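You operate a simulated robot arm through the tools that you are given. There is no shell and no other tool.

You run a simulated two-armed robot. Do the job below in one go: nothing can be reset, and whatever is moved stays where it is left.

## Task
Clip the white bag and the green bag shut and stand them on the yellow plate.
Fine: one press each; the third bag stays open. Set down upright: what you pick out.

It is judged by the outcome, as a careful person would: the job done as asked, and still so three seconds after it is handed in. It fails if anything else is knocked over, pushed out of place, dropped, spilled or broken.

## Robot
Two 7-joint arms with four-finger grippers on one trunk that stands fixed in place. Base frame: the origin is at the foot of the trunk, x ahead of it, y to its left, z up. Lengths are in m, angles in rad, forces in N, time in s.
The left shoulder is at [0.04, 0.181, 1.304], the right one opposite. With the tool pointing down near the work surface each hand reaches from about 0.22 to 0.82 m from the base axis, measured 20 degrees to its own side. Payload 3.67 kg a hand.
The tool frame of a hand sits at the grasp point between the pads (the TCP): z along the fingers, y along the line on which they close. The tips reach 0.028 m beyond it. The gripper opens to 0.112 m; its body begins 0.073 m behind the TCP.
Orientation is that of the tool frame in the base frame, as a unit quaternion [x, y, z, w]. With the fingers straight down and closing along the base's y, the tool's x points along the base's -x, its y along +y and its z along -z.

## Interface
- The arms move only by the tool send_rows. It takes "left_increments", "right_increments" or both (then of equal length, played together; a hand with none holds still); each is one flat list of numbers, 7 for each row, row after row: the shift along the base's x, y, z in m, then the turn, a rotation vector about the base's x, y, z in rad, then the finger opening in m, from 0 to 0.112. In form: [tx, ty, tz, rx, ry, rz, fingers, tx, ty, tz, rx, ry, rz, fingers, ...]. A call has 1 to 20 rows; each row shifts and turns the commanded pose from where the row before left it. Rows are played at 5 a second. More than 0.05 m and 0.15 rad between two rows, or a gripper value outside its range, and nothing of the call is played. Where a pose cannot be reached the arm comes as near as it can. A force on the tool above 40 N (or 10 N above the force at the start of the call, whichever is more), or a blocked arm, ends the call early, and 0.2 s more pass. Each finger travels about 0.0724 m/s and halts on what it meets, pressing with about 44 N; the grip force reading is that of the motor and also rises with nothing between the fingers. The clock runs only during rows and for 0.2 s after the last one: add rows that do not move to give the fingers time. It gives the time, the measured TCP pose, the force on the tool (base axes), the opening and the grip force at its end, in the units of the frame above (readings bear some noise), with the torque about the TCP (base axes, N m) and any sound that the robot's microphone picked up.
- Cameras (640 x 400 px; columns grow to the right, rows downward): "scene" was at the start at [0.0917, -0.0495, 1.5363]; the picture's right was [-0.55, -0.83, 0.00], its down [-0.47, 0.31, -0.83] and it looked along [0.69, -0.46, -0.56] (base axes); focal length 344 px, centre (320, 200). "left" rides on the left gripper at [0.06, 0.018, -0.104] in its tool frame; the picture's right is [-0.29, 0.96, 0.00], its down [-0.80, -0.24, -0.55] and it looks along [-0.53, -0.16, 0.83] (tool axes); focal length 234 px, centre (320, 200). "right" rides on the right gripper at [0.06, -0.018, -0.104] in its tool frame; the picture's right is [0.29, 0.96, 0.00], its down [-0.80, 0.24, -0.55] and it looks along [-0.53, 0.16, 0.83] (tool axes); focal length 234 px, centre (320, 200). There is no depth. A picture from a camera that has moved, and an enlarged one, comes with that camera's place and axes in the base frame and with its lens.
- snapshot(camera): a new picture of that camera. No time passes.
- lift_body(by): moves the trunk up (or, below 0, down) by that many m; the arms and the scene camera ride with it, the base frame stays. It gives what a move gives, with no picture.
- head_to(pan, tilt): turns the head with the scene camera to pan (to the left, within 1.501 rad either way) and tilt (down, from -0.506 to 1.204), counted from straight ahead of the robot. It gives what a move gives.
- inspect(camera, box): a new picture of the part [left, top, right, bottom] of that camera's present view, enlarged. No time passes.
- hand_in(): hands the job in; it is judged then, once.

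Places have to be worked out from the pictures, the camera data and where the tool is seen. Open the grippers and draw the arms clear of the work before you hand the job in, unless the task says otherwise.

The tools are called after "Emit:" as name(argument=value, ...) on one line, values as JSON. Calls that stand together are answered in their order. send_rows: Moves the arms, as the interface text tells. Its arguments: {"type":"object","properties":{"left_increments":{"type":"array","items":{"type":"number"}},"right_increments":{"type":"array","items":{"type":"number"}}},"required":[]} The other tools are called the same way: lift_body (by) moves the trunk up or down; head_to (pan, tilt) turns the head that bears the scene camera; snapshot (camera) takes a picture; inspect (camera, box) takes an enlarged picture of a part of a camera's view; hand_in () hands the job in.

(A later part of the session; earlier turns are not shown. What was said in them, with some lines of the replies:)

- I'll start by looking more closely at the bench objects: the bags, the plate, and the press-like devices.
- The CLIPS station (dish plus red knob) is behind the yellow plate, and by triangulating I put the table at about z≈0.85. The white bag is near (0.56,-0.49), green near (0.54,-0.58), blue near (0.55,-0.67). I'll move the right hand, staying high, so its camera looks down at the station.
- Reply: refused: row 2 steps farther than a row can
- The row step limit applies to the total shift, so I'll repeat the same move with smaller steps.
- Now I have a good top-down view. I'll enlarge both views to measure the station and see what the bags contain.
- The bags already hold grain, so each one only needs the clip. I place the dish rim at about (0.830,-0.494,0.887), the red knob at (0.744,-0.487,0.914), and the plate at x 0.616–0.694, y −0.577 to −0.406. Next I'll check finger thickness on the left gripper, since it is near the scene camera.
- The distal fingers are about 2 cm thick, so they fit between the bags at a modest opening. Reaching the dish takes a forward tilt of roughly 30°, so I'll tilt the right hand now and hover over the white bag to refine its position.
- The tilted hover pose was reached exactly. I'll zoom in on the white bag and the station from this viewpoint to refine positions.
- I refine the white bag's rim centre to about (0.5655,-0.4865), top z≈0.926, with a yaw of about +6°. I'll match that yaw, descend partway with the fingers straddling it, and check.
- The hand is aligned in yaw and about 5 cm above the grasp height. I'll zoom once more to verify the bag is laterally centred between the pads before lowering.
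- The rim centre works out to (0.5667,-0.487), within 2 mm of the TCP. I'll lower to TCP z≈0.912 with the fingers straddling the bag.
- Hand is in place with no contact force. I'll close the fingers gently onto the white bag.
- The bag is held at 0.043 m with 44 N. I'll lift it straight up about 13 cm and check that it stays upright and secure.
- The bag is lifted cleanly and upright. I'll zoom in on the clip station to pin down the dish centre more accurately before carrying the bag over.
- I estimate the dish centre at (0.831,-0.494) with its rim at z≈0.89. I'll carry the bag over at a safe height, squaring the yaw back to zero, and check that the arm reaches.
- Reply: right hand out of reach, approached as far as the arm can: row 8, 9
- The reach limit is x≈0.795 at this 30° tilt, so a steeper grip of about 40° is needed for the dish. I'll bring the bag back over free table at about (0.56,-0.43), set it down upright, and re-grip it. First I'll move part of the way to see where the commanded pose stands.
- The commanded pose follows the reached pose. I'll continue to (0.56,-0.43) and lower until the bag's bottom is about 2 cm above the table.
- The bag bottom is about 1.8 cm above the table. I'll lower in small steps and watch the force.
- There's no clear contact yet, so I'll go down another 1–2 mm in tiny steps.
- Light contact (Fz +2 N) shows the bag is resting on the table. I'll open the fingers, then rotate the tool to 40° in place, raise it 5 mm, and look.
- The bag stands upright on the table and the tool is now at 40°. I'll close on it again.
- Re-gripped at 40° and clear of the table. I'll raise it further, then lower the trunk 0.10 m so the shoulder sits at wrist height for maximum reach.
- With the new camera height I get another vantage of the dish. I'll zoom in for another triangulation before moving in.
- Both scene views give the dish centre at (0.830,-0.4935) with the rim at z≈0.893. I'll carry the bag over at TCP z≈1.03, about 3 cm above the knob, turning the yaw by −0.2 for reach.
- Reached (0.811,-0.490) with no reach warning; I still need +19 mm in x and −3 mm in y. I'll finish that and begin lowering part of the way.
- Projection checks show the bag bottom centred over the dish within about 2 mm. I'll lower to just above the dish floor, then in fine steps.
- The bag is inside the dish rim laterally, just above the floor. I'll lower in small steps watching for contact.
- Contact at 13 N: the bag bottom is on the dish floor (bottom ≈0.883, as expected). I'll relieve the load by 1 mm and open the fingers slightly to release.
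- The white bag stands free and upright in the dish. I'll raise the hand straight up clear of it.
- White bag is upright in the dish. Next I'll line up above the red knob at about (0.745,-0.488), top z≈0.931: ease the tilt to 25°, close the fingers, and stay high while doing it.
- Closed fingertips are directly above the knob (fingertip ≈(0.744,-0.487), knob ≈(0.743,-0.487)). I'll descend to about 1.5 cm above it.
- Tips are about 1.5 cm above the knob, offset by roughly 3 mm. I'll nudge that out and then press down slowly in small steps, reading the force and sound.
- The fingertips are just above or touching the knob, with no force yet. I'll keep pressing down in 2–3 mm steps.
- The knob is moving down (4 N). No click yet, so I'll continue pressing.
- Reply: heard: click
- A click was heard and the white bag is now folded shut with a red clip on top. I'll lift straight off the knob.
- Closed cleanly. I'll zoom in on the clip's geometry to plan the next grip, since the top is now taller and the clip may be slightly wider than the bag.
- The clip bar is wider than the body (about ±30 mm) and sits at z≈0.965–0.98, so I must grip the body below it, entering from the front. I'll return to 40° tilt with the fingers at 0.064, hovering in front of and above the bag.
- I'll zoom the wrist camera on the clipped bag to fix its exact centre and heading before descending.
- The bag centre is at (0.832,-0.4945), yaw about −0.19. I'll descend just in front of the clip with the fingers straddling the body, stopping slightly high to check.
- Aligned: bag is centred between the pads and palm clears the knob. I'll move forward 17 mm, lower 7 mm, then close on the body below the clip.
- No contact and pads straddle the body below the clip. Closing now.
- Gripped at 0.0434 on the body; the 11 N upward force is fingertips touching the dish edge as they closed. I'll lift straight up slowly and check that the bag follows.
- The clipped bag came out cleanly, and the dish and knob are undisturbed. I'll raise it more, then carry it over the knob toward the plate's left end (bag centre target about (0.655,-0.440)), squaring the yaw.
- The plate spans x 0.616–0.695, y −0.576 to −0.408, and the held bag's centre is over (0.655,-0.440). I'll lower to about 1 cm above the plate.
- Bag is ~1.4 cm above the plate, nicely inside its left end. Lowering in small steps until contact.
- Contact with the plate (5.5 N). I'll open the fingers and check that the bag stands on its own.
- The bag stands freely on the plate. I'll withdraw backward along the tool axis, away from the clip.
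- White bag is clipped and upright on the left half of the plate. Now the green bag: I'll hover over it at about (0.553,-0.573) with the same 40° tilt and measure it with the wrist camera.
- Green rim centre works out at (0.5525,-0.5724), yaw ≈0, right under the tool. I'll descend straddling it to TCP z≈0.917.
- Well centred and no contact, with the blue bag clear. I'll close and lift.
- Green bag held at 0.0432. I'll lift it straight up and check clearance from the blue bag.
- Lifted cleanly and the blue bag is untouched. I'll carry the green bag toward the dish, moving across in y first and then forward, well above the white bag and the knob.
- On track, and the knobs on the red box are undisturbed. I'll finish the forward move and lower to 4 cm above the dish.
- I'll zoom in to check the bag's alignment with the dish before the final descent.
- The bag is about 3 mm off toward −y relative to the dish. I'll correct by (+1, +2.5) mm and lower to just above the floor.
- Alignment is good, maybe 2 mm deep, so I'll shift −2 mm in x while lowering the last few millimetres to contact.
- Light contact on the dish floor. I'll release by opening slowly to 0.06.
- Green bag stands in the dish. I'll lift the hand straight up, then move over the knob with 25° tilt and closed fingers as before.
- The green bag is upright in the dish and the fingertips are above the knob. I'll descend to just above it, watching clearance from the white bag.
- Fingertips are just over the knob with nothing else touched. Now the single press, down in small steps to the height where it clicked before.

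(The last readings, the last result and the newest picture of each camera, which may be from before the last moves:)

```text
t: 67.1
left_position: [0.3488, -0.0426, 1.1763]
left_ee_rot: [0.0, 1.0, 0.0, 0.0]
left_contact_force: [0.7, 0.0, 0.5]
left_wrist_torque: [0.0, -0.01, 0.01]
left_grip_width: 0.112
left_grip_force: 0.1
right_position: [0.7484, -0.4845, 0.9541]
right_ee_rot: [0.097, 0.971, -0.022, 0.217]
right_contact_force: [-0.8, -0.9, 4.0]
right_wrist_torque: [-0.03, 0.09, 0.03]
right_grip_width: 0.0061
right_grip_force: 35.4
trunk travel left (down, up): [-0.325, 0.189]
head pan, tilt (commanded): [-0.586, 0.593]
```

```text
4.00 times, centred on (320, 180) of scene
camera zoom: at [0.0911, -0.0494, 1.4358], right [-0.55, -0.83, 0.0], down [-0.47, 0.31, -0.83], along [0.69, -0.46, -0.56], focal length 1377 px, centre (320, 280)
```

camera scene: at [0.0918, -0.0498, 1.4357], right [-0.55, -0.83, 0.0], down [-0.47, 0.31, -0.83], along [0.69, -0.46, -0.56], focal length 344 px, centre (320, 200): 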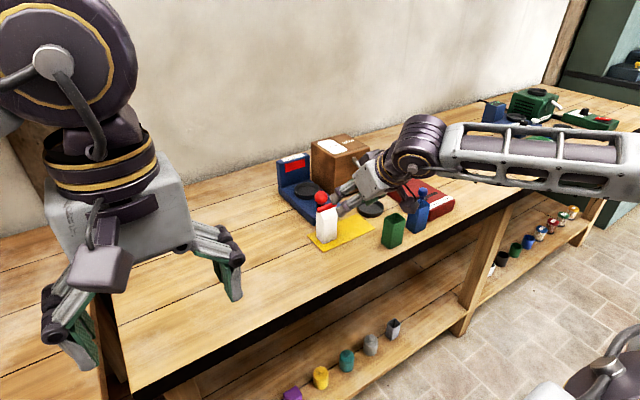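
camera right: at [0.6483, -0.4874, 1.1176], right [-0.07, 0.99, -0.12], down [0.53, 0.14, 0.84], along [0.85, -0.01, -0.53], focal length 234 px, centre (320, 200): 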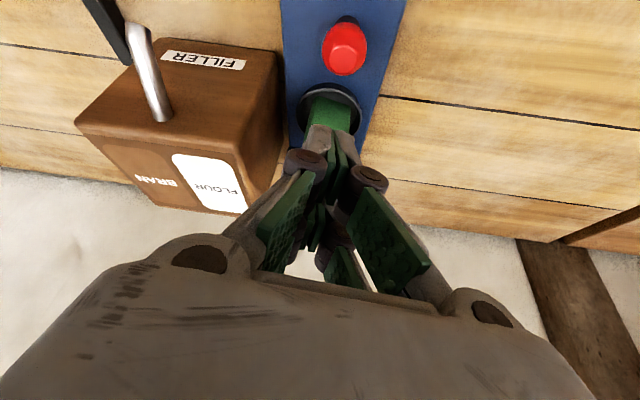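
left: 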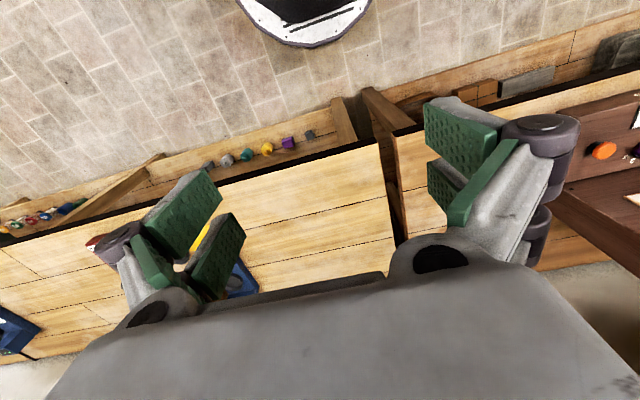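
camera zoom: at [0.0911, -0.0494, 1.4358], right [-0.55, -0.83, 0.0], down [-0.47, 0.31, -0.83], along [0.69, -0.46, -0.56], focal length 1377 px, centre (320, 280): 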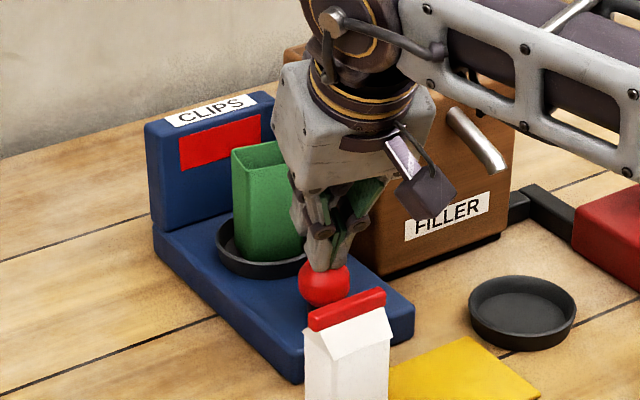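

The knob is partly down (4 N) with no click yet. I'll continue the same press a couple more millimetres.

Emit:
send_rows(right_increments=[0, 0, -0.002, 0, 0, 0, 0.0])

Emit:
inspect(camera="scene", box=[270, 130, 370, 230])

```text
t: 67.5
left_position: [0.3474, -0.0431, 1.1759]
left_ee_rot: [-0.001, 1.0, 0.0, 0.001]
left_contact_force: [-0.1, 0.5, -0.2]
left_wrist_torque: [0.0, -0.01, 0.02]
left_grip_width: 0.1119
left_grip_force: 0.0
right_position: [0.749, -0.4833, 0.953]
right_ee_rot: [0.098, 0.971, -0.022, 0.216]
right_contact_force: [-1.2, -1.4, 5.7]
right_wrist_torque: [0.0, 0.08, -0.01]
right_grip_width: 0.0058
right_grip_force: 35.2
trunk travel left (down, up): [-0.325, 0.189]
head pan, tilt (commanded): [-0.586, 0.593]
heard: click
```

```text
4.00 times, centred on (320, 180) of scene
camera zoom: at [0.0909, -0.0493, 1.4358], right [-0.55, -0.83, 0.0], down [-0.47, 0.31, -0.83], along [0.69, -0.46, -0.56], focal length 1377 px, centre (320, 280)
```

zoom: 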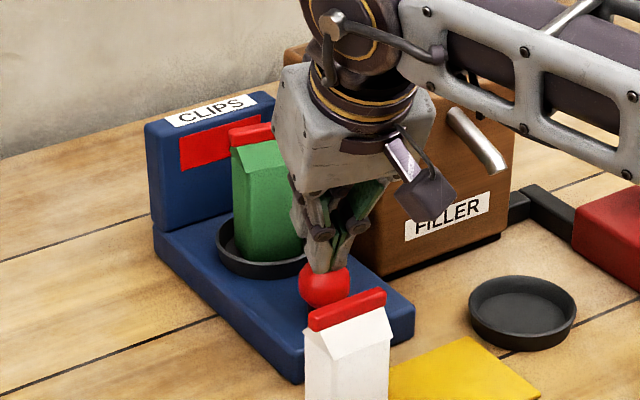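

Click heard and the green bag is clipped shut. I'll lift off the knob, return to 40° tilt with the fingers at 0.064, and hover in front of the bag.

Emit:
send_rows(right_increments=[0, 0, 0.01, 0, 0, 0, 0.0, 0, 0, 0.02, 0, 0, 0, 0.0, 0, 0, 0.03, 0, 0, 0, 0.0, 0, 0, 0.03, 0, 0, 0, 0.0, 0.012, 0, 0, -0.0173, -0.0855, 0, 0.03, 0.013, 0, 0, -0.0173, -0.0855, 0, 0.05, 0.0128, 0, 0, -0.0173, -0.0855, 0, 0.064, 0, 0, 0, 0, 0, 0, 0.064, 0, 0, 0, 0, 0, 0, 0.064])

Emit:
snapshot(camera="right")

Emit:
inspect(camera="right", box=[270, 0, 410, 180])

Emit:
inspect(camera="scene", box=[270, 130, 370, 240])

```text
t: 69.5
left_position: [0.3482, -0.043, 1.1758]
left_ee_rot: [0.0, 1.0, 0.0, 0.001]
left_contact_force: [0.3, -0.6, 0.5]
left_wrist_torque: [0.0, 0.03, 0.03]
left_grip_width: 0.1121
left_grip_force: 0.1
right_position: [0.7863, -0.4855, 1.0417]
right_ee_rot: [0.093, 0.935, -0.034, 0.341]
right_contact_force: [-0.5, -0.1, 0.1]
right_wrist_torque: [0.0, 0.01, 0.03]
right_grip_width: 0.0638
right_grip_force: 0.0
trunk travel left (down, up): [-0.325, 0.189]
head pan, tilt (commanded): [-0.586, 0.593]
```

```text
taken
camera right: at [0.6707, -0.4818, 1.0814], right [-0.03, 0.98, -0.19], down [0.3, 0.19, 0.94], along [0.95, -0.03, -0.3], focal length 234 px, centre (320, 200)
```

right: 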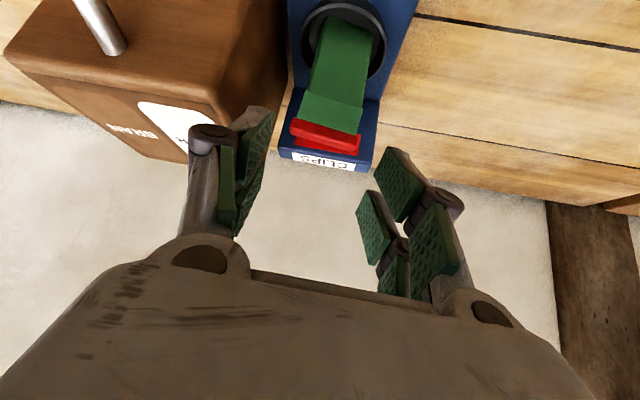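

```text
2.22 times, centred on (340, 90) of right
camera zoom: at [0.6707, -0.4818, 1.0814], right [-0.03, 0.98, -0.19], down [0.3, 0.19, 0.94], along [0.95, -0.03, -0.3], focal length 520 px, centre (276, 444)
```

zoom: 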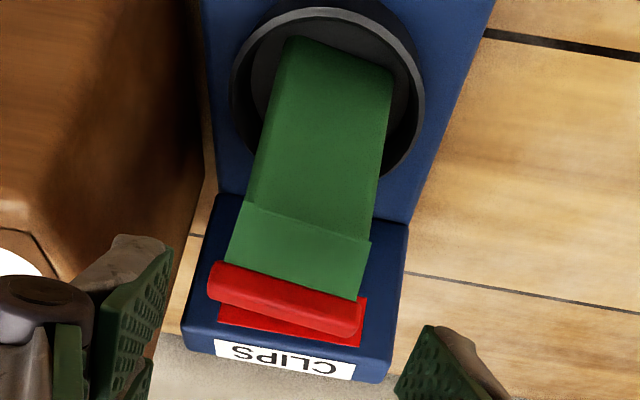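

```text
3.64 times, centred on (320, 185) of scene
camera zoom: at [0.0918, -0.0494, 1.4358], right [-0.55, -0.83, 0.0], down [-0.47, 0.31, -0.83], along [0.69, -0.46, -0.56], focal length 1252 px, centre (320, 254)
```

zoom: 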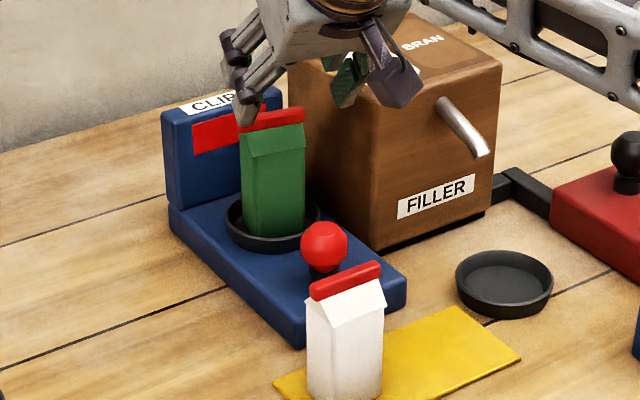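

The green bag's centre is at about (0.833,-0.494), nearly identical to where the white was, so I'll repeat that approach: descend just in front of the clip.

Emit:
send_rows(right_increments=[0.002, 0.0003, -0.025, 0, 0, 0, 0.064, 0, 0, -0.03, 0, 0, 0, 0.064, 0, 0, -0.03, 0, 0, 0, 0.064, 0, 0, -0.02, 0, 0, 0, 0.064, 0, 0, 0, 0, 0, 0, 0.064])

Emit:
snapshot(camera="right")

Emit:
inspect(camera="scene", box=[270, 140, 350, 210])

```text
t: 70.7
left_position: [0.3475, -0.0434, 1.1763]
left_ee_rot: [0.0, 1.0, 0.0, 0.001]
left_contact_force: [0.6, 0.0, 0.0]
left_wrist_torque: [0.02, -0.02, -0.04]
left_grip_width: 0.1118
left_grip_force: 0.0
right_position: [0.7868, -0.4841, 0.9364]
right_ee_rot: [0.094, 0.935, -0.035, 0.341]
right_contact_force: [0.8, 0.2, 0.6]
right_wrist_torque: [0.03, 0.0, -0.04]
right_grip_width: 0.0641
right_grip_force: 0.1
trunk travel left (down, up): [-0.325, 0.189]
head pan, tilt (commanded): [-0.586, 0.593]
```

```text
taken
camera right: at [0.6726, -0.4814, 0.9758], right [-0.03, 0.98, -0.19], down [0.3, 0.19, 0.94], along [0.95, -0.03, -0.3], focal length 234 px, centre (320, 200)
```

right: 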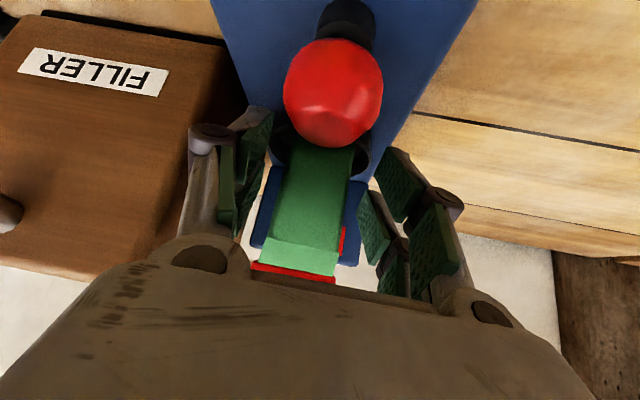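

```text
5.71 times, centred on (310, 175) of scene
camera zoom: at [0.0914, -0.0494, 1.4358], right [-0.55, -0.83, 0.0], down [-0.47, 0.31, -0.83], along [0.69, -0.46, -0.56], focal length 1967 px, centre (377, 343)
```

zoom: 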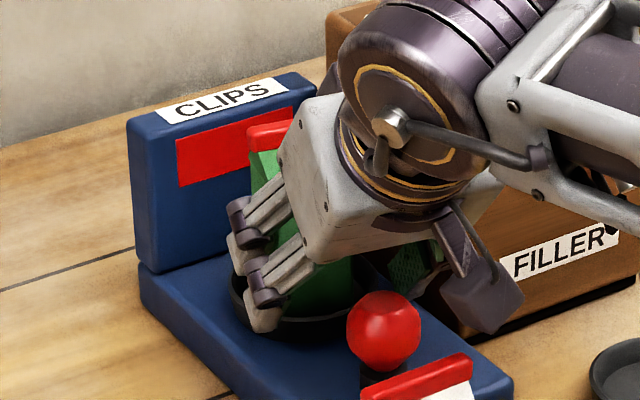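

Aligned. The wrist camera clears the white bag's clip by over 1 cm and moves away from it as I go forward. Moving in 16 mm and down 5 mm.

Emit:
send_rows(right_increments=[0.008, -0.0016, 0, 0, 0, 0, 0.064, 0.008, -0.0016, 0, 0, 0, 0, 0.064, 0, 0, -0.003, 0, 0, 0, 0.064, 0, 0, -0.002, 0, 0, 0, 0.064, 0, 0, 0, 0, 0, 0, 0.064])

Emit:
snapshot(camera="right")

Emit:
inspect(camera="scene", box=[270, 140, 370, 240])

```text
t: 71.9
left_position: [0.3495, -0.0435, 1.1762]
left_ee_rot: [0.0, 1.0, 0.0, 0.0]
left_contact_force: [-0.4, -0.3, 0.1]
left_wrist_torque: [0.0, 0.0, 0.01]
left_grip_width: 0.1121
left_grip_force: 0.1
right_position: [0.8044, -0.4872, 0.9321]
right_ee_rot: [0.094, 0.935, -0.034, 0.341]
right_contact_force: [0.7, 1.2, 0.8]
right_wrist_torque: [0.01, -0.01, 0.0]
right_grip_width: 0.064
right_grip_force: 0.1
trunk travel left (down, up): [-0.325, 0.189]
head pan, tilt (commanded): [-0.586, 0.593]
```

```text
taken
camera right: at [0.6879, -0.4845, 0.9714], right [-0.03, 0.98, -0.19], down [0.3, 0.19, 0.94], along [0.95, -0.03, -0.3], focal length 234 px, centre (320, 200)
```

right: 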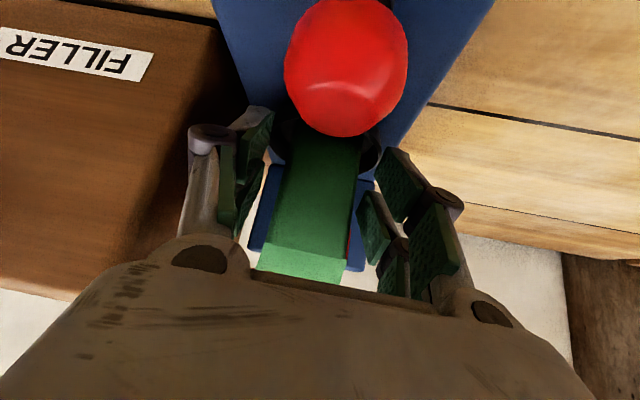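

```text
4.00 times, centred on (320, 190) of scene
camera zoom: at [0.0917, -0.0495, 1.4358], right [-0.55, -0.83, 0.0], down [-0.47, 0.31, -0.83], along [0.69, -0.46, -0.56], focal length 1377 px, centre (320, 240)
```

zoom: 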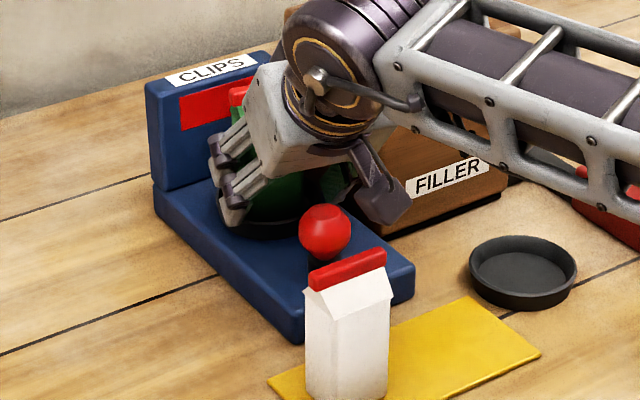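

No contact, and the white bag is undisturbed. Closing on the green bag's body below its clip.

Emit:
send_rows(right_increments=[0, 0, 0, 0, 0, 0, 0.056, 0, 0, 0, 0, 0, 0, 0.048, 0, 0, 0, 0, 0, 0, 0.04, 0, 0, 0, 0, 0, 0, 0.032, 0, 0, 0, 0, 0, 0, 0.03, 0, 0, 0, 0, 0, 0, 0.03])

Emit:
snapshot(camera="right")

```text
t: 73.3
left_position: [0.3495, -0.044, 1.1757]
left_ee_rot: [0.0, 1.0, 0.001, 0.0]
left_contact_force: [1.4, 0.9, -0.1]
left_wrist_torque: [-0.02, 0.01, -0.03]
left_grip_width: 0.1122
left_grip_force: 0.0
right_position: [0.8042, -0.4866, 0.9331]
right_ee_rot: [0.094, 0.935, -0.035, 0.341]
right_contact_force: [-0.3, 1.9, 0.1]
right_wrist_torque: [0.05, 0.01, 0.0]
right_grip_width: 0.043
right_grip_force: 43.5
trunk travel left (down, up): [-0.325, 0.189]
head pan, tilt (commanded): [-0.586, 0.593]
```

```text
taken
camera right: at [0.6879, -0.4843, 0.9716], right [-0.03, 0.98, -0.19], down [0.3, 0.19, 0.94], along [0.95, -0.03, -0.3], focal length 234 px, centre (320, 200)
```

right: 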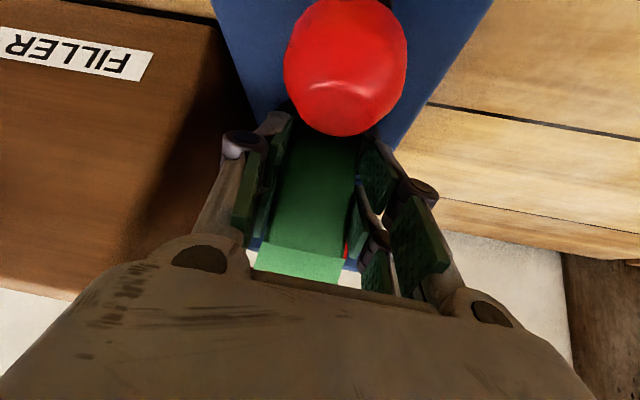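

Firm grip at 0.043 with no side load. I'll lift straight up out of the dish.

Emit:
send_rows(right_increments=[0, 0, 0.005, 0, 0, 0, 0.03, 0, 0, 0.01, 0, 0, 0, 0.03, 0, 0, 0.015, 0, 0, 0, 0.03, 0, 0, 0.02, 0, 0, 0, 0.03, 0, 0, 0.025, 0, 0, 0, 0.03, 0, 0, 0.025, 0, 0, 0, 0.03, 0, 0, 0, 0, 0, 0, 0.03])

Emit:
snapshot(camera="right")

Emit:
inspect(camera="scene", box=[270, 120, 430, 240])

```text
t: 74.9
left_position: [0.3493, -0.0436, 1.176]
left_ee_rot: [0.0, 1.0, 0.0, 0.0]
left_contact_force: [-0.1, 0.0, -0.2]
left_wrist_torque: [-0.05, 0.0, 0.01]
left_grip_width: 0.1121
left_grip_force: 0.2
right_position: [0.8034, -0.4861, 1.0319]
right_ee_rot: [0.094, 0.935, -0.034, 0.341]
right_contact_force: [-0.3, 0.3, -1.0]
right_wrist_torque: [0.02, 0.03, 0.03]
right_grip_width: 0.0435
right_grip_force: 43.9
trunk travel left (down, up): [-0.325, 0.189]
head pan, tilt (commanded): [-0.586, 0.593]
```

```text
taken
camera right: at [0.6887, -0.4845, 1.0717], right [-0.03, 0.98, -0.19], down [0.3, 0.19, 0.94], along [0.95, -0.03, -0.3], focal length 234 px, centre (320, 200)
```

right: 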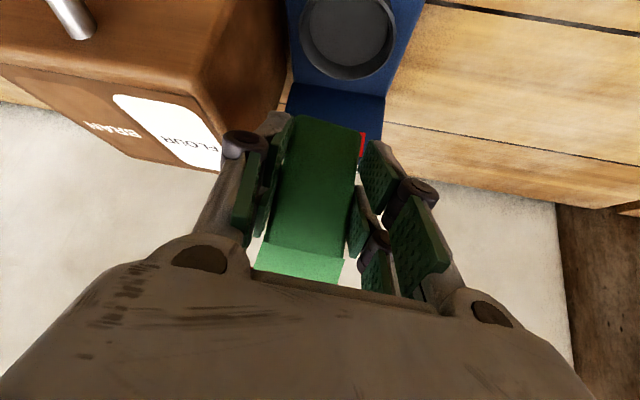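

```text
3.33 times, centred on (350, 180) of scene
camera zoom: at [0.0922, -0.0499, 1.4357], right [-0.55, -0.83, 0.0], down [-0.47, 0.31, -0.83], along [0.69, -0.46, -0.56], focal length 1147 px, centre (220, 267)
```

zoom: 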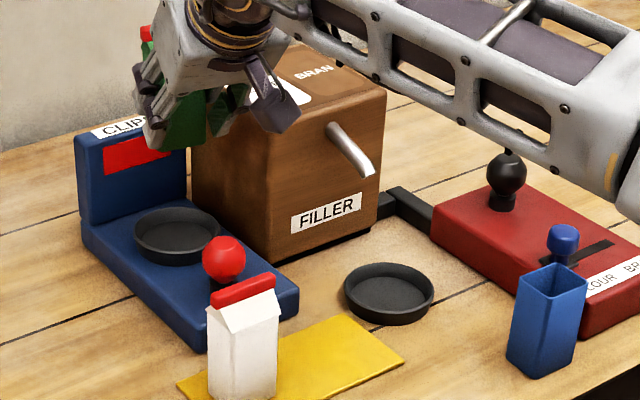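

Clean lift. I'll carry the green bag back over the knob and then across to the plate's right half (bag centre target (0.655,-0.545)), squaring the yaw.

Emit:
send_rows(right_increments=[-0.02, 0, 0, 0, 0, 0.02, 0.03, -0.03, 0, 0, 0, 0, 0.03, 0.03, -0.03, 0, 0, 0, 0, 0.035, 0.03, -0.03, -0.01, 0, 0, 0, 0.035, 0.03, -0.03, -0.018, 0, 0, 0, 0.035, 0.03, -0.025, -0.018, 0, 0, 0, 0.03, 0.03, -0.013, -0.0115, 0, 0, 0, 0.015, 0.03, 0, 0, 0, 0, 0, 0, 0.03])

Emit:
snapshot(camera="right")

Emit:
inspect(camera="scene", box=[280, 140, 440, 260])

```text
t: 76.7
left_position: [0.3492, -0.0417, 1.1766]
left_ee_rot: [-0.001, 1.0, 0.0, 0.0]
left_contact_force: [0.0, -0.7, 0.1]
left_wrist_torque: [-0.01, 0.02, 0.01]
left_grip_width: 0.1121
left_grip_force: 0.1
right_position: [0.6268, -0.5454, 1.0313]
right_ee_rot: [-0.001, 0.939, 0.001, 0.343]
right_contact_force: [-0.8, -0.4, -0.8]
right_wrist_torque: [-0.02, 0.03, -0.01]
right_grip_width: 0.0435
right_grip_force: 44.5
trunk travel left (down, up): [-0.325, 0.189]
head pan, tilt (commanded): [-0.586, 0.593]
```

```text
taken
camera right: at [0.5131, -0.5653, 1.0705], right [-0.22, 0.96, -0.19], down [0.25, 0.24, 0.94], along [0.94, 0.16, -0.3], focal length 234 px, centre (320, 200)
```

right: 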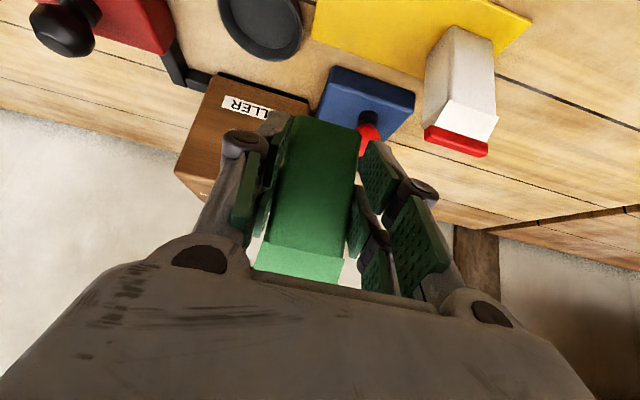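

```text
3.33 times, centred on (360, 200) of scene
camera zoom: at [0.0922, -0.0495, 1.4357], right [-0.55, -0.83, 0.0], down [-0.47, 0.31, -0.83], along [0.69, -0.46, -0.56], focal length 1147 px, centre (187, 200)
```

zoom: 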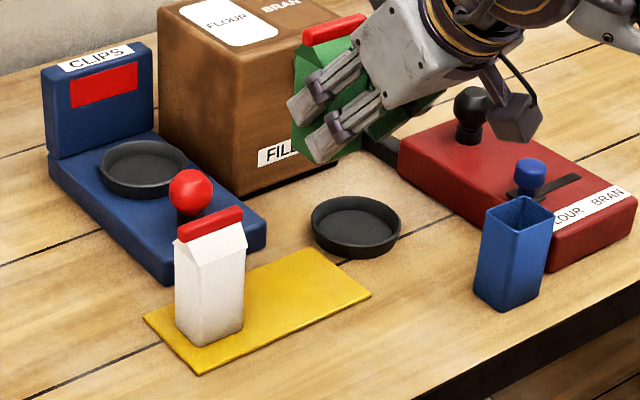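

Over the right half of the plate, white bag well clear. Lowering to about 1.4 cm above the plate.

Emit:
send_rows(right_increments=[0, 0, -0.03, 0, 0, 0, 0.03, 0, 0, -0.03, 0, 0, 0, 0.03, 0, 0, -0.03, 0, 0, 0, 0.03, 0, 0, -0.025, 0, 0, 0, 0.03, 0, 0, 0, 0, 0, 0, 0.03])

Emit:
snapshot(camera="right")

Emit:
inspect(camera="scene", box=[300, 170, 420, 260])

```text
t: 77.9
left_position: [0.3485, -0.0426, 1.1758]
left_ee_rot: [0.0, 1.0, 0.0, 0.0]
left_contact_force: [-0.3, 0.6, -0.1]
left_wrist_torque: [0.0, -0.01, -0.01]
left_grip_width: 0.112
left_grip_force: 0.0
right_position: [0.6266, -0.5453, 0.9163]
right_ee_rot: [-0.001, 0.94, 0.001, 0.342]
right_contact_force: [-0.4, 0.2, -0.7]
right_wrist_torque: [0.02, 0.02, -0.03]
right_grip_width: 0.0432
right_grip_force: 44.1
trunk travel left (down, up): [-0.325, 0.189]
head pan, tilt (commanded): [-0.586, 0.593]
```

```text
taken
camera right: at [0.512, -0.5656, 0.9563], right [-0.22, 0.96, -0.19], down [0.25, 0.24, 0.94], along [0.94, 0.16, -0.3], focal length 234 px, centre (320, 200)
```

right: 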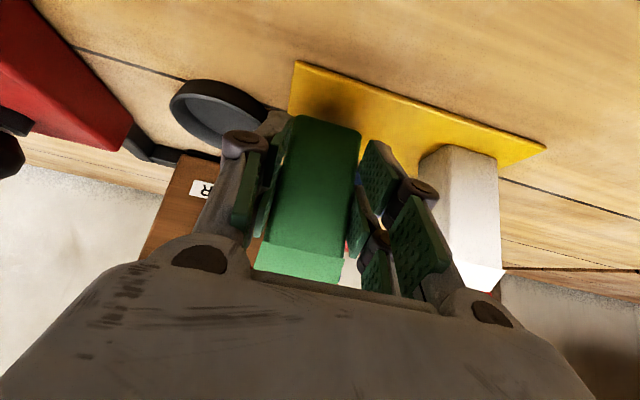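

```text
4.44 times, centred on (360, 215) of scene
camera zoom: at [0.0915, -0.0493, 1.4358], right [-0.55, -0.83, 0.0], down [-0.47, 0.31, -0.83], along [0.69, -0.46, -0.56], focal length 1530 px, centre (142, 133)
```

zoom: 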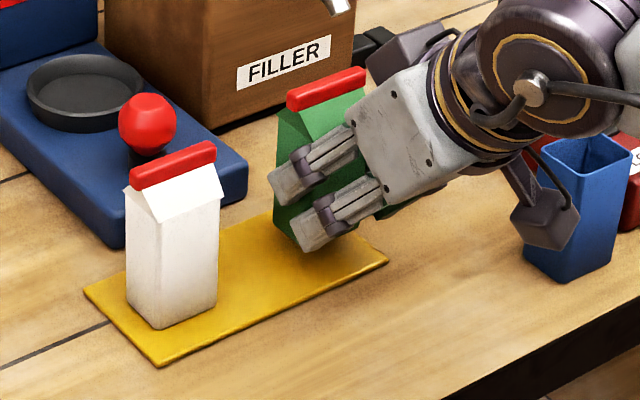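

The green bag is over the plate with margin; I'll nudge it 3 mm toward the plate's middle and lower to contact.

Emit:
send_rows(right_increments=[-0.003, 0.003, -0.006, 0, 0, 0, 0.03, 0, 0, -0.003, 0, 0, 0, 0.03, 0, 0, -0.002, 0, 0, 0, 0.03, 0, 0, 0, 0, 0, 0, 0.03])

```text
t: 78.9
left_position: [0.3498, -0.044, 1.176]
left_ee_rot: [0.0, 1.0, -0.001, 0.0]
left_contact_force: [0.0, 0.2, 0.8]
left_wrist_torque: [0.05, 0.0, 0.03]
left_grip_width: 0.112
left_grip_force: 0.0
right_position: [0.6215, -0.5428, 0.9053]
right_ee_rot: [-0.001, 0.939, 0.001, 0.344]
right_contact_force: [0.2, 0.8, -0.6]
right_wrist_torque: [0.0, 0.04, -0.01]
right_grip_width: 0.0433
right_grip_force: 44.4
trunk travel left (down, up): [-0.325, 0.189]
head pan, tilt (commanded): [-0.586, 0.593]
```

Emit:
send_rows(right_increments=[0, 0, -0.002, 0, 0, 0, 0.03, 0, 0, -0.001, 0, 0, 0, 0.03, 0, 0, 0, 0, 0, 0, 0.03])

```text
t: 79.7
left_position: [0.348, -0.0439, 1.1773]
left_ee_rot: [0.0, 1.0, 0.0, 0.0]
left_contact_force: [0.1, 0.2, -1.3]
left_wrist_torque: [0.02, -0.04, 0.04]
left_grip_width: 0.112
left_grip_force: 0.2
right_position: [0.6236, -0.5428, 0.9027]
right_ee_rot: [-0.001, 0.939, 0.0, 0.343]
right_contact_force: [-0.4, -1.2, -0.1]
right_wrist_torque: [-0.06, 0.02, 0.0]
right_grip_width: 0.0431
right_grip_force: 44.1
trunk travel left (down, up): [-0.325, 0.189]
head pan, tilt (commanded): [-0.586, 0.593]
```

Just about touching; one more millimetre at a time.

Emit:
send_rows(right_increments=[0, 0, -0.001, 0, 0, 0, 0.03, 0, 0, 0, 0, 0, 0, 0.03])

Emit:
inspect(camera="scene", box=[300, 180, 400, 250])

```text
t: 80.3
left_position: [0.3489, -0.043, 1.1771]
left_ee_rot: [0.001, 1.0, 0.0, -0.001]
left_contact_force: [0.0, 1.1, 1.2]
left_wrist_torque: [0.02, -0.04, 0.01]
left_grip_width: 0.112
left_grip_force: 0.1
right_position: [0.6234, -0.542, 0.9028]
right_ee_rot: [-0.001, 0.939, 0.001, 0.344]
right_contact_force: [1.4, -0.7, 3.3]
right_wrist_torque: [-0.08, -0.08, -0.04]
right_grip_width: 0.0434
right_grip_force: 44.3
trunk travel left (down, up): [-0.325, 0.189]
head pan, tilt (commanded): [-0.586, 0.593]
```

```text
5.71 times, centred on (350, 215) of scene
camera zoom: at [0.0915, -0.0494, 1.4358], right [-0.55, -0.83, 0.0], down [-0.47, 0.31, -0.83], along [0.69, -0.46, -0.56], focal length 1967 px, centre (149, 114)
```

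zoom: 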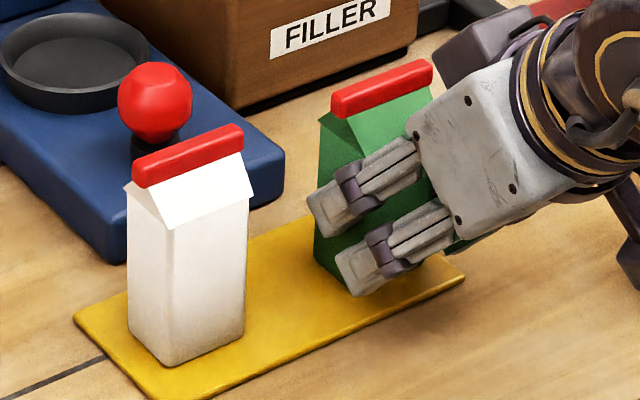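

Contact confirmed (3 N). I'll release slowly to 0.06, keeping clear of the white bag.

Emit:
send_rows(right_increments=[0, 0, 0, 0, 0, 0, 0.044, 0, 0, 0, 0, 0, 0, 0.05, 0, 0, 0, 0, 0, 0, 0.056, 0, 0, 0, 0, 0, 0, 0.06, 0, 0, 0, 0, 0, 0, 0.06])

Emit:
snapshot(camera="right")

Emit:
inspect(camera="scene", box=[300, 180, 400, 250])

```text
t: 81.5
left_position: [0.3476, -0.0436, 1.1754]
left_ee_rot: [0.001, 1.0, 0.0, 0.0]
left_contact_force: [-0.3, -0.6, 0.7]
left_wrist_torque: [0.02, 0.01, -0.04]
left_grip_width: 0.1117
left_grip_force: 0.0
right_position: [0.6227, -0.5419, 0.9017]
right_ee_rot: [-0.001, 0.94, 0.0, 0.342]
right_contact_force: [0.3, 0.2, 0.4]
right_wrist_torque: [-0.04, -0.02, 0.02]
right_grip_width: 0.0599
right_grip_force: 0.1
trunk travel left (down, up): [-0.325, 0.189]
head pan, tilt (commanded): [-0.586, 0.593]
```

```text
taken
camera right: at [0.5086, -0.5622, 0.9417], right [-0.22, 0.96, -0.19], down [0.25, 0.24, 0.94], along [0.94, 0.16, -0.3], focal length 234 px, centre (320, 200)
```

right: 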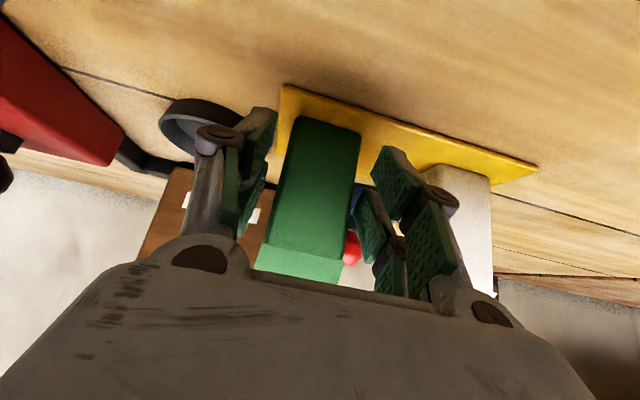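

```text
5.71 times, centred on (350, 215) of scene
camera zoom: at [0.0917, -0.0496, 1.4358], right [-0.55, -0.83, 0.0], down [-0.47, 0.31, -0.83], along [0.69, -0.46, -0.56], focal length 1967 px, centre (149, 114)
```

zoom: 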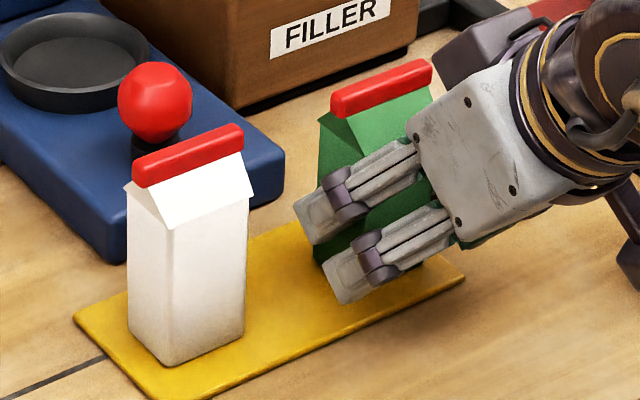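

The green bag stands free. I'll withdraw back along the tool axis and up.

Emit:
send_rows(right_increments=[-0.01, 0, 0.01, 0, 0, 0, 0.06, -0.016, 0, 0.019, 0, 0, 0, 0.06, -0.02, 0, 0.023, 0, 0, 0, 0.06, -0.02, 0, 0.025, 0, 0, 0, 0.06, -0.01, 0.01, 0.035, 0, 0, 0, 0.06, -0.01, 0.01, 0.035, 0, 0, 0, 0.06, 0, 0, 0, 0, 0, 0, 0.06])

Emit:
snapshot(camera="scene")

Emit:
inspect(camera="scene", box=[290, 150, 450, 260])

Emit:
inspect(camera="right", box=[180, 0, 460, 200])

```text
t: 83.1
left_position: [0.3486, -0.0442, 1.1761]
left_ee_rot: [0.0, 1.0, 0.0, -0.001]
left_contact_force: [0.3, -0.4, -0.3]
left_wrist_torque: [0.05, 0.01, 0.01]
left_grip_width: 0.1122
left_grip_force: 0.0
right_position: [0.5364, -0.5221, 1.05]
right_ee_rot: [-0.001, 0.939, 0.001, 0.343]
right_contact_force: [-0.8, -0.4, -0.4]
right_wrist_torque: [0.03, -0.04, -0.02]
right_grip_width: 0.0601
right_grip_force: 0.0
trunk travel left (down, up): [-0.325, 0.189]
head pan, tilt (commanded): [-0.586, 0.593]
```

```text
taken
camera scene: at [0.0923, -0.0502, 1.4356], right [-0.55, -0.83, 0.0], down [-0.47, 0.31, -0.83], along [0.69, -0.46, -0.56], focal length 344 px, centre (320, 200)
```

scene: 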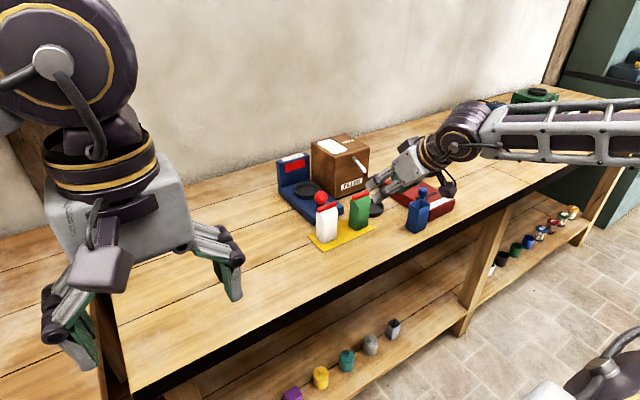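

```text
3.64 times, centred on (370, 205) of scene
camera zoom: at [0.0923, -0.0502, 1.4356], right [-0.55, -0.83, 0.0], down [-0.47, 0.31, -0.83], along [0.69, -0.46, -0.56], focal length 1252 px, centre (138, 182)
```

zoom: 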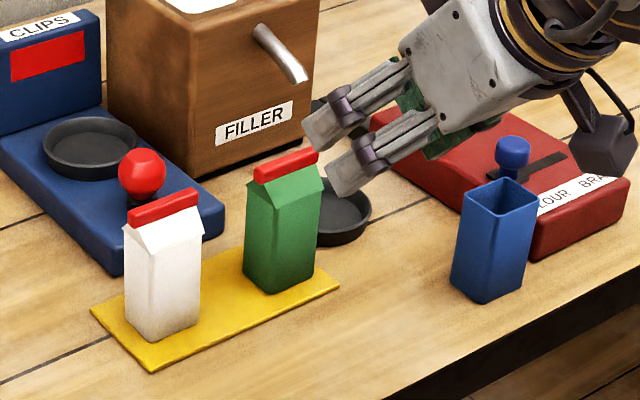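

```text
2.00 times, centred on (320, 100) of right
camera zoom: at [0.4228, -0.5427, 1.0896], right [-0.22, 0.96, -0.18], down [0.25, 0.24, 0.94], along [0.94, 0.16, -0.3], focal length 468 px, centre (320, 400)
```

zoom: 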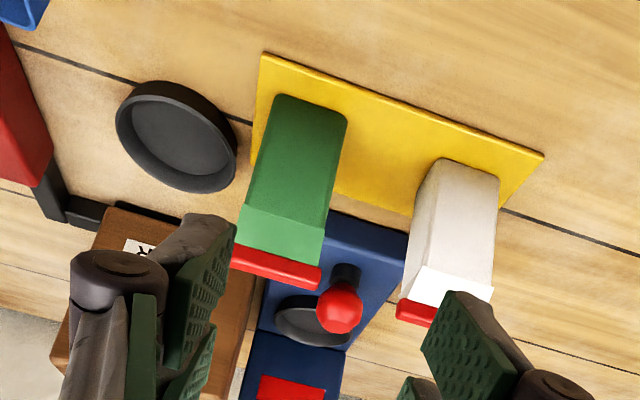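

Both bags are clipped, upright and fully on the plate; the blue bag is still open in its place. I'll open the gripper and draw the right arm back and up, clear of the work.

Emit:
send_rows(right_increments=[-0.01, 0.01, 0.04, 0, 0, 0, 0.06, -0.02, 0.02, 0.035, 0, 0.1, 0, 0.07, -0.025, 0.022, 0.025, 0, 0.12, 0, 0.09, -0.025, 0.022, 0.025, 0, 0.12, 0, 0.112, -0.025, 0.022, 0.015, 0, 0.12, 0, 0.112, -0.025, 0.022, 0.01, 0, 0.12, 0, 0.112, 0, 0, 0, 0, 0.12, 0, 0.112, 0, 0, 0, 0, 0, 0, 0.112])

Emit:
snapshot(camera="scene")

Emit:
inspect(camera="scene", box=[270, 140, 450, 260])

Emit:
snapshot(camera="right")

```text
t: 84.9
left_position: [0.3469, -0.0435, 1.1753]
left_ee_rot: [0.0, 1.0, 0.0, 0.0]
left_contact_force: [-0.5, 0.7, 0.3]
left_wrist_torque: [0.02, 0.0, -0.01]
left_grip_width: 0.112
left_grip_force: 0.1
right_position: [0.4058, -0.4054, 1.1996]
right_ee_rot: [-0.001, 1.0, 0.001, -0.001]
right_contact_force: [1.3, -0.5, 0.7]
right_wrist_torque: [0.01, -0.03, -0.02]
right_grip_width: 0.1121
right_grip_force: 0.1
trunk travel left (down, up): [-0.325, 0.189]
head pan, tilt (commanded): [-0.586, 0.593]
```

```text
taken
camera scene: at [0.0911, -0.05, 1.4358], right [-0.55, -0.83, 0.0], down [-0.47, 0.31, -0.83], along [0.69, -0.46, -0.56], focal length 344 px, centre (320, 200)
```

scene: 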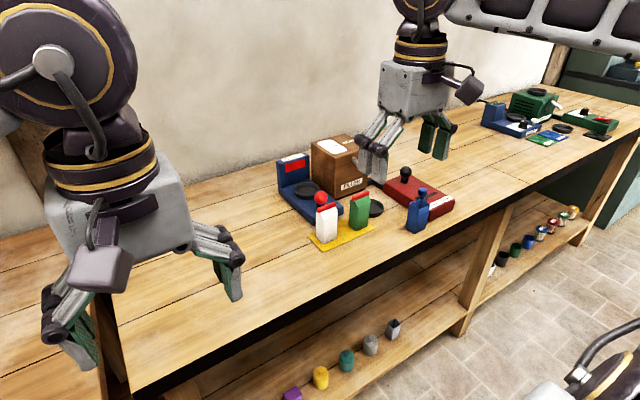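

```text
3.33 times, centred on (360, 200) of scene
camera zoom: at [0.0911, -0.05, 1.4358], right [-0.55, -0.83, 0.0], down [-0.47, 0.31, -0.83], along [0.69, -0.46, -0.56], focal length 1147 px, centre (187, 200)
```

zoom: 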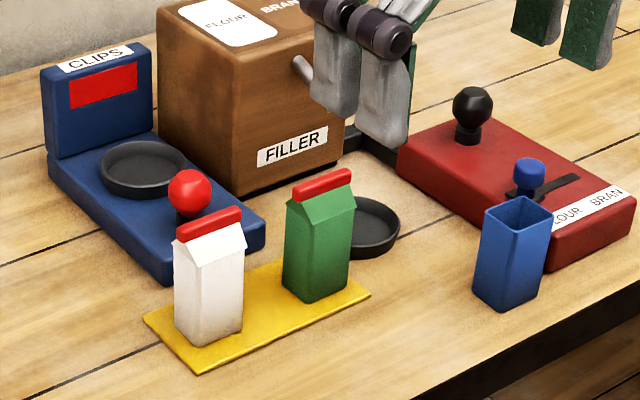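

```text
taken
camera right: at [0.345, -0.4252, 1.302], right [-0.29, 0.96, 0.0], down [0.8, 0.24, 0.55], along [0.53, 0.16, -0.83], focal length 234 px, centre (320, 200)
```

right: 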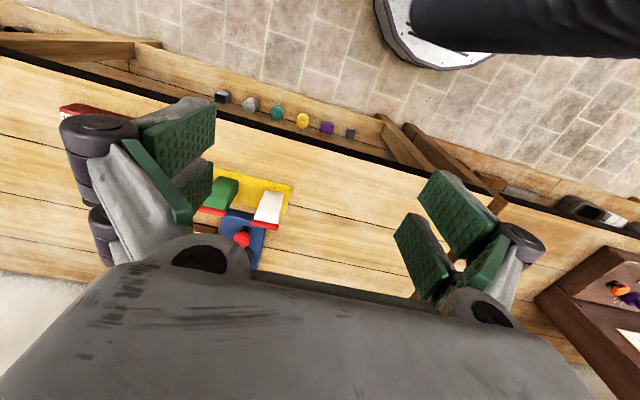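

The white and green bags are clipped, upright and fully on the yellow plate. The blue bag is open where it was, nothing else has moved, and both grippers are open and clear. I'm handing the job in.

Emit:
hand_in()

```text
The job is handed in.
```

The white and green bags are both clipped shut and standing upright on the yellow plate. I handed the job in.

- **Clipping:** I stood each bag in the CLIPS station's dish and pressed the red knob once per bag. I heard one click each time, and each bag came out folded shut with a red clip on top.
- **Third bag:** I left the blue bag open in its original spot.
- **Extra handling:** My first reach to the dish fell short. I set the white bag back down upright on the table and picked it up again at a steeper angle.
- **Surroundings:** The last pictures show nothing else moved or knocked over. Both grippers are open and clear of the bench, and the trunk is still 0.10 m lower than where it started.

I read "Fine: one press each" as one clip press per bag. The bags already had grain in them, so I did not use the FILLER machine.
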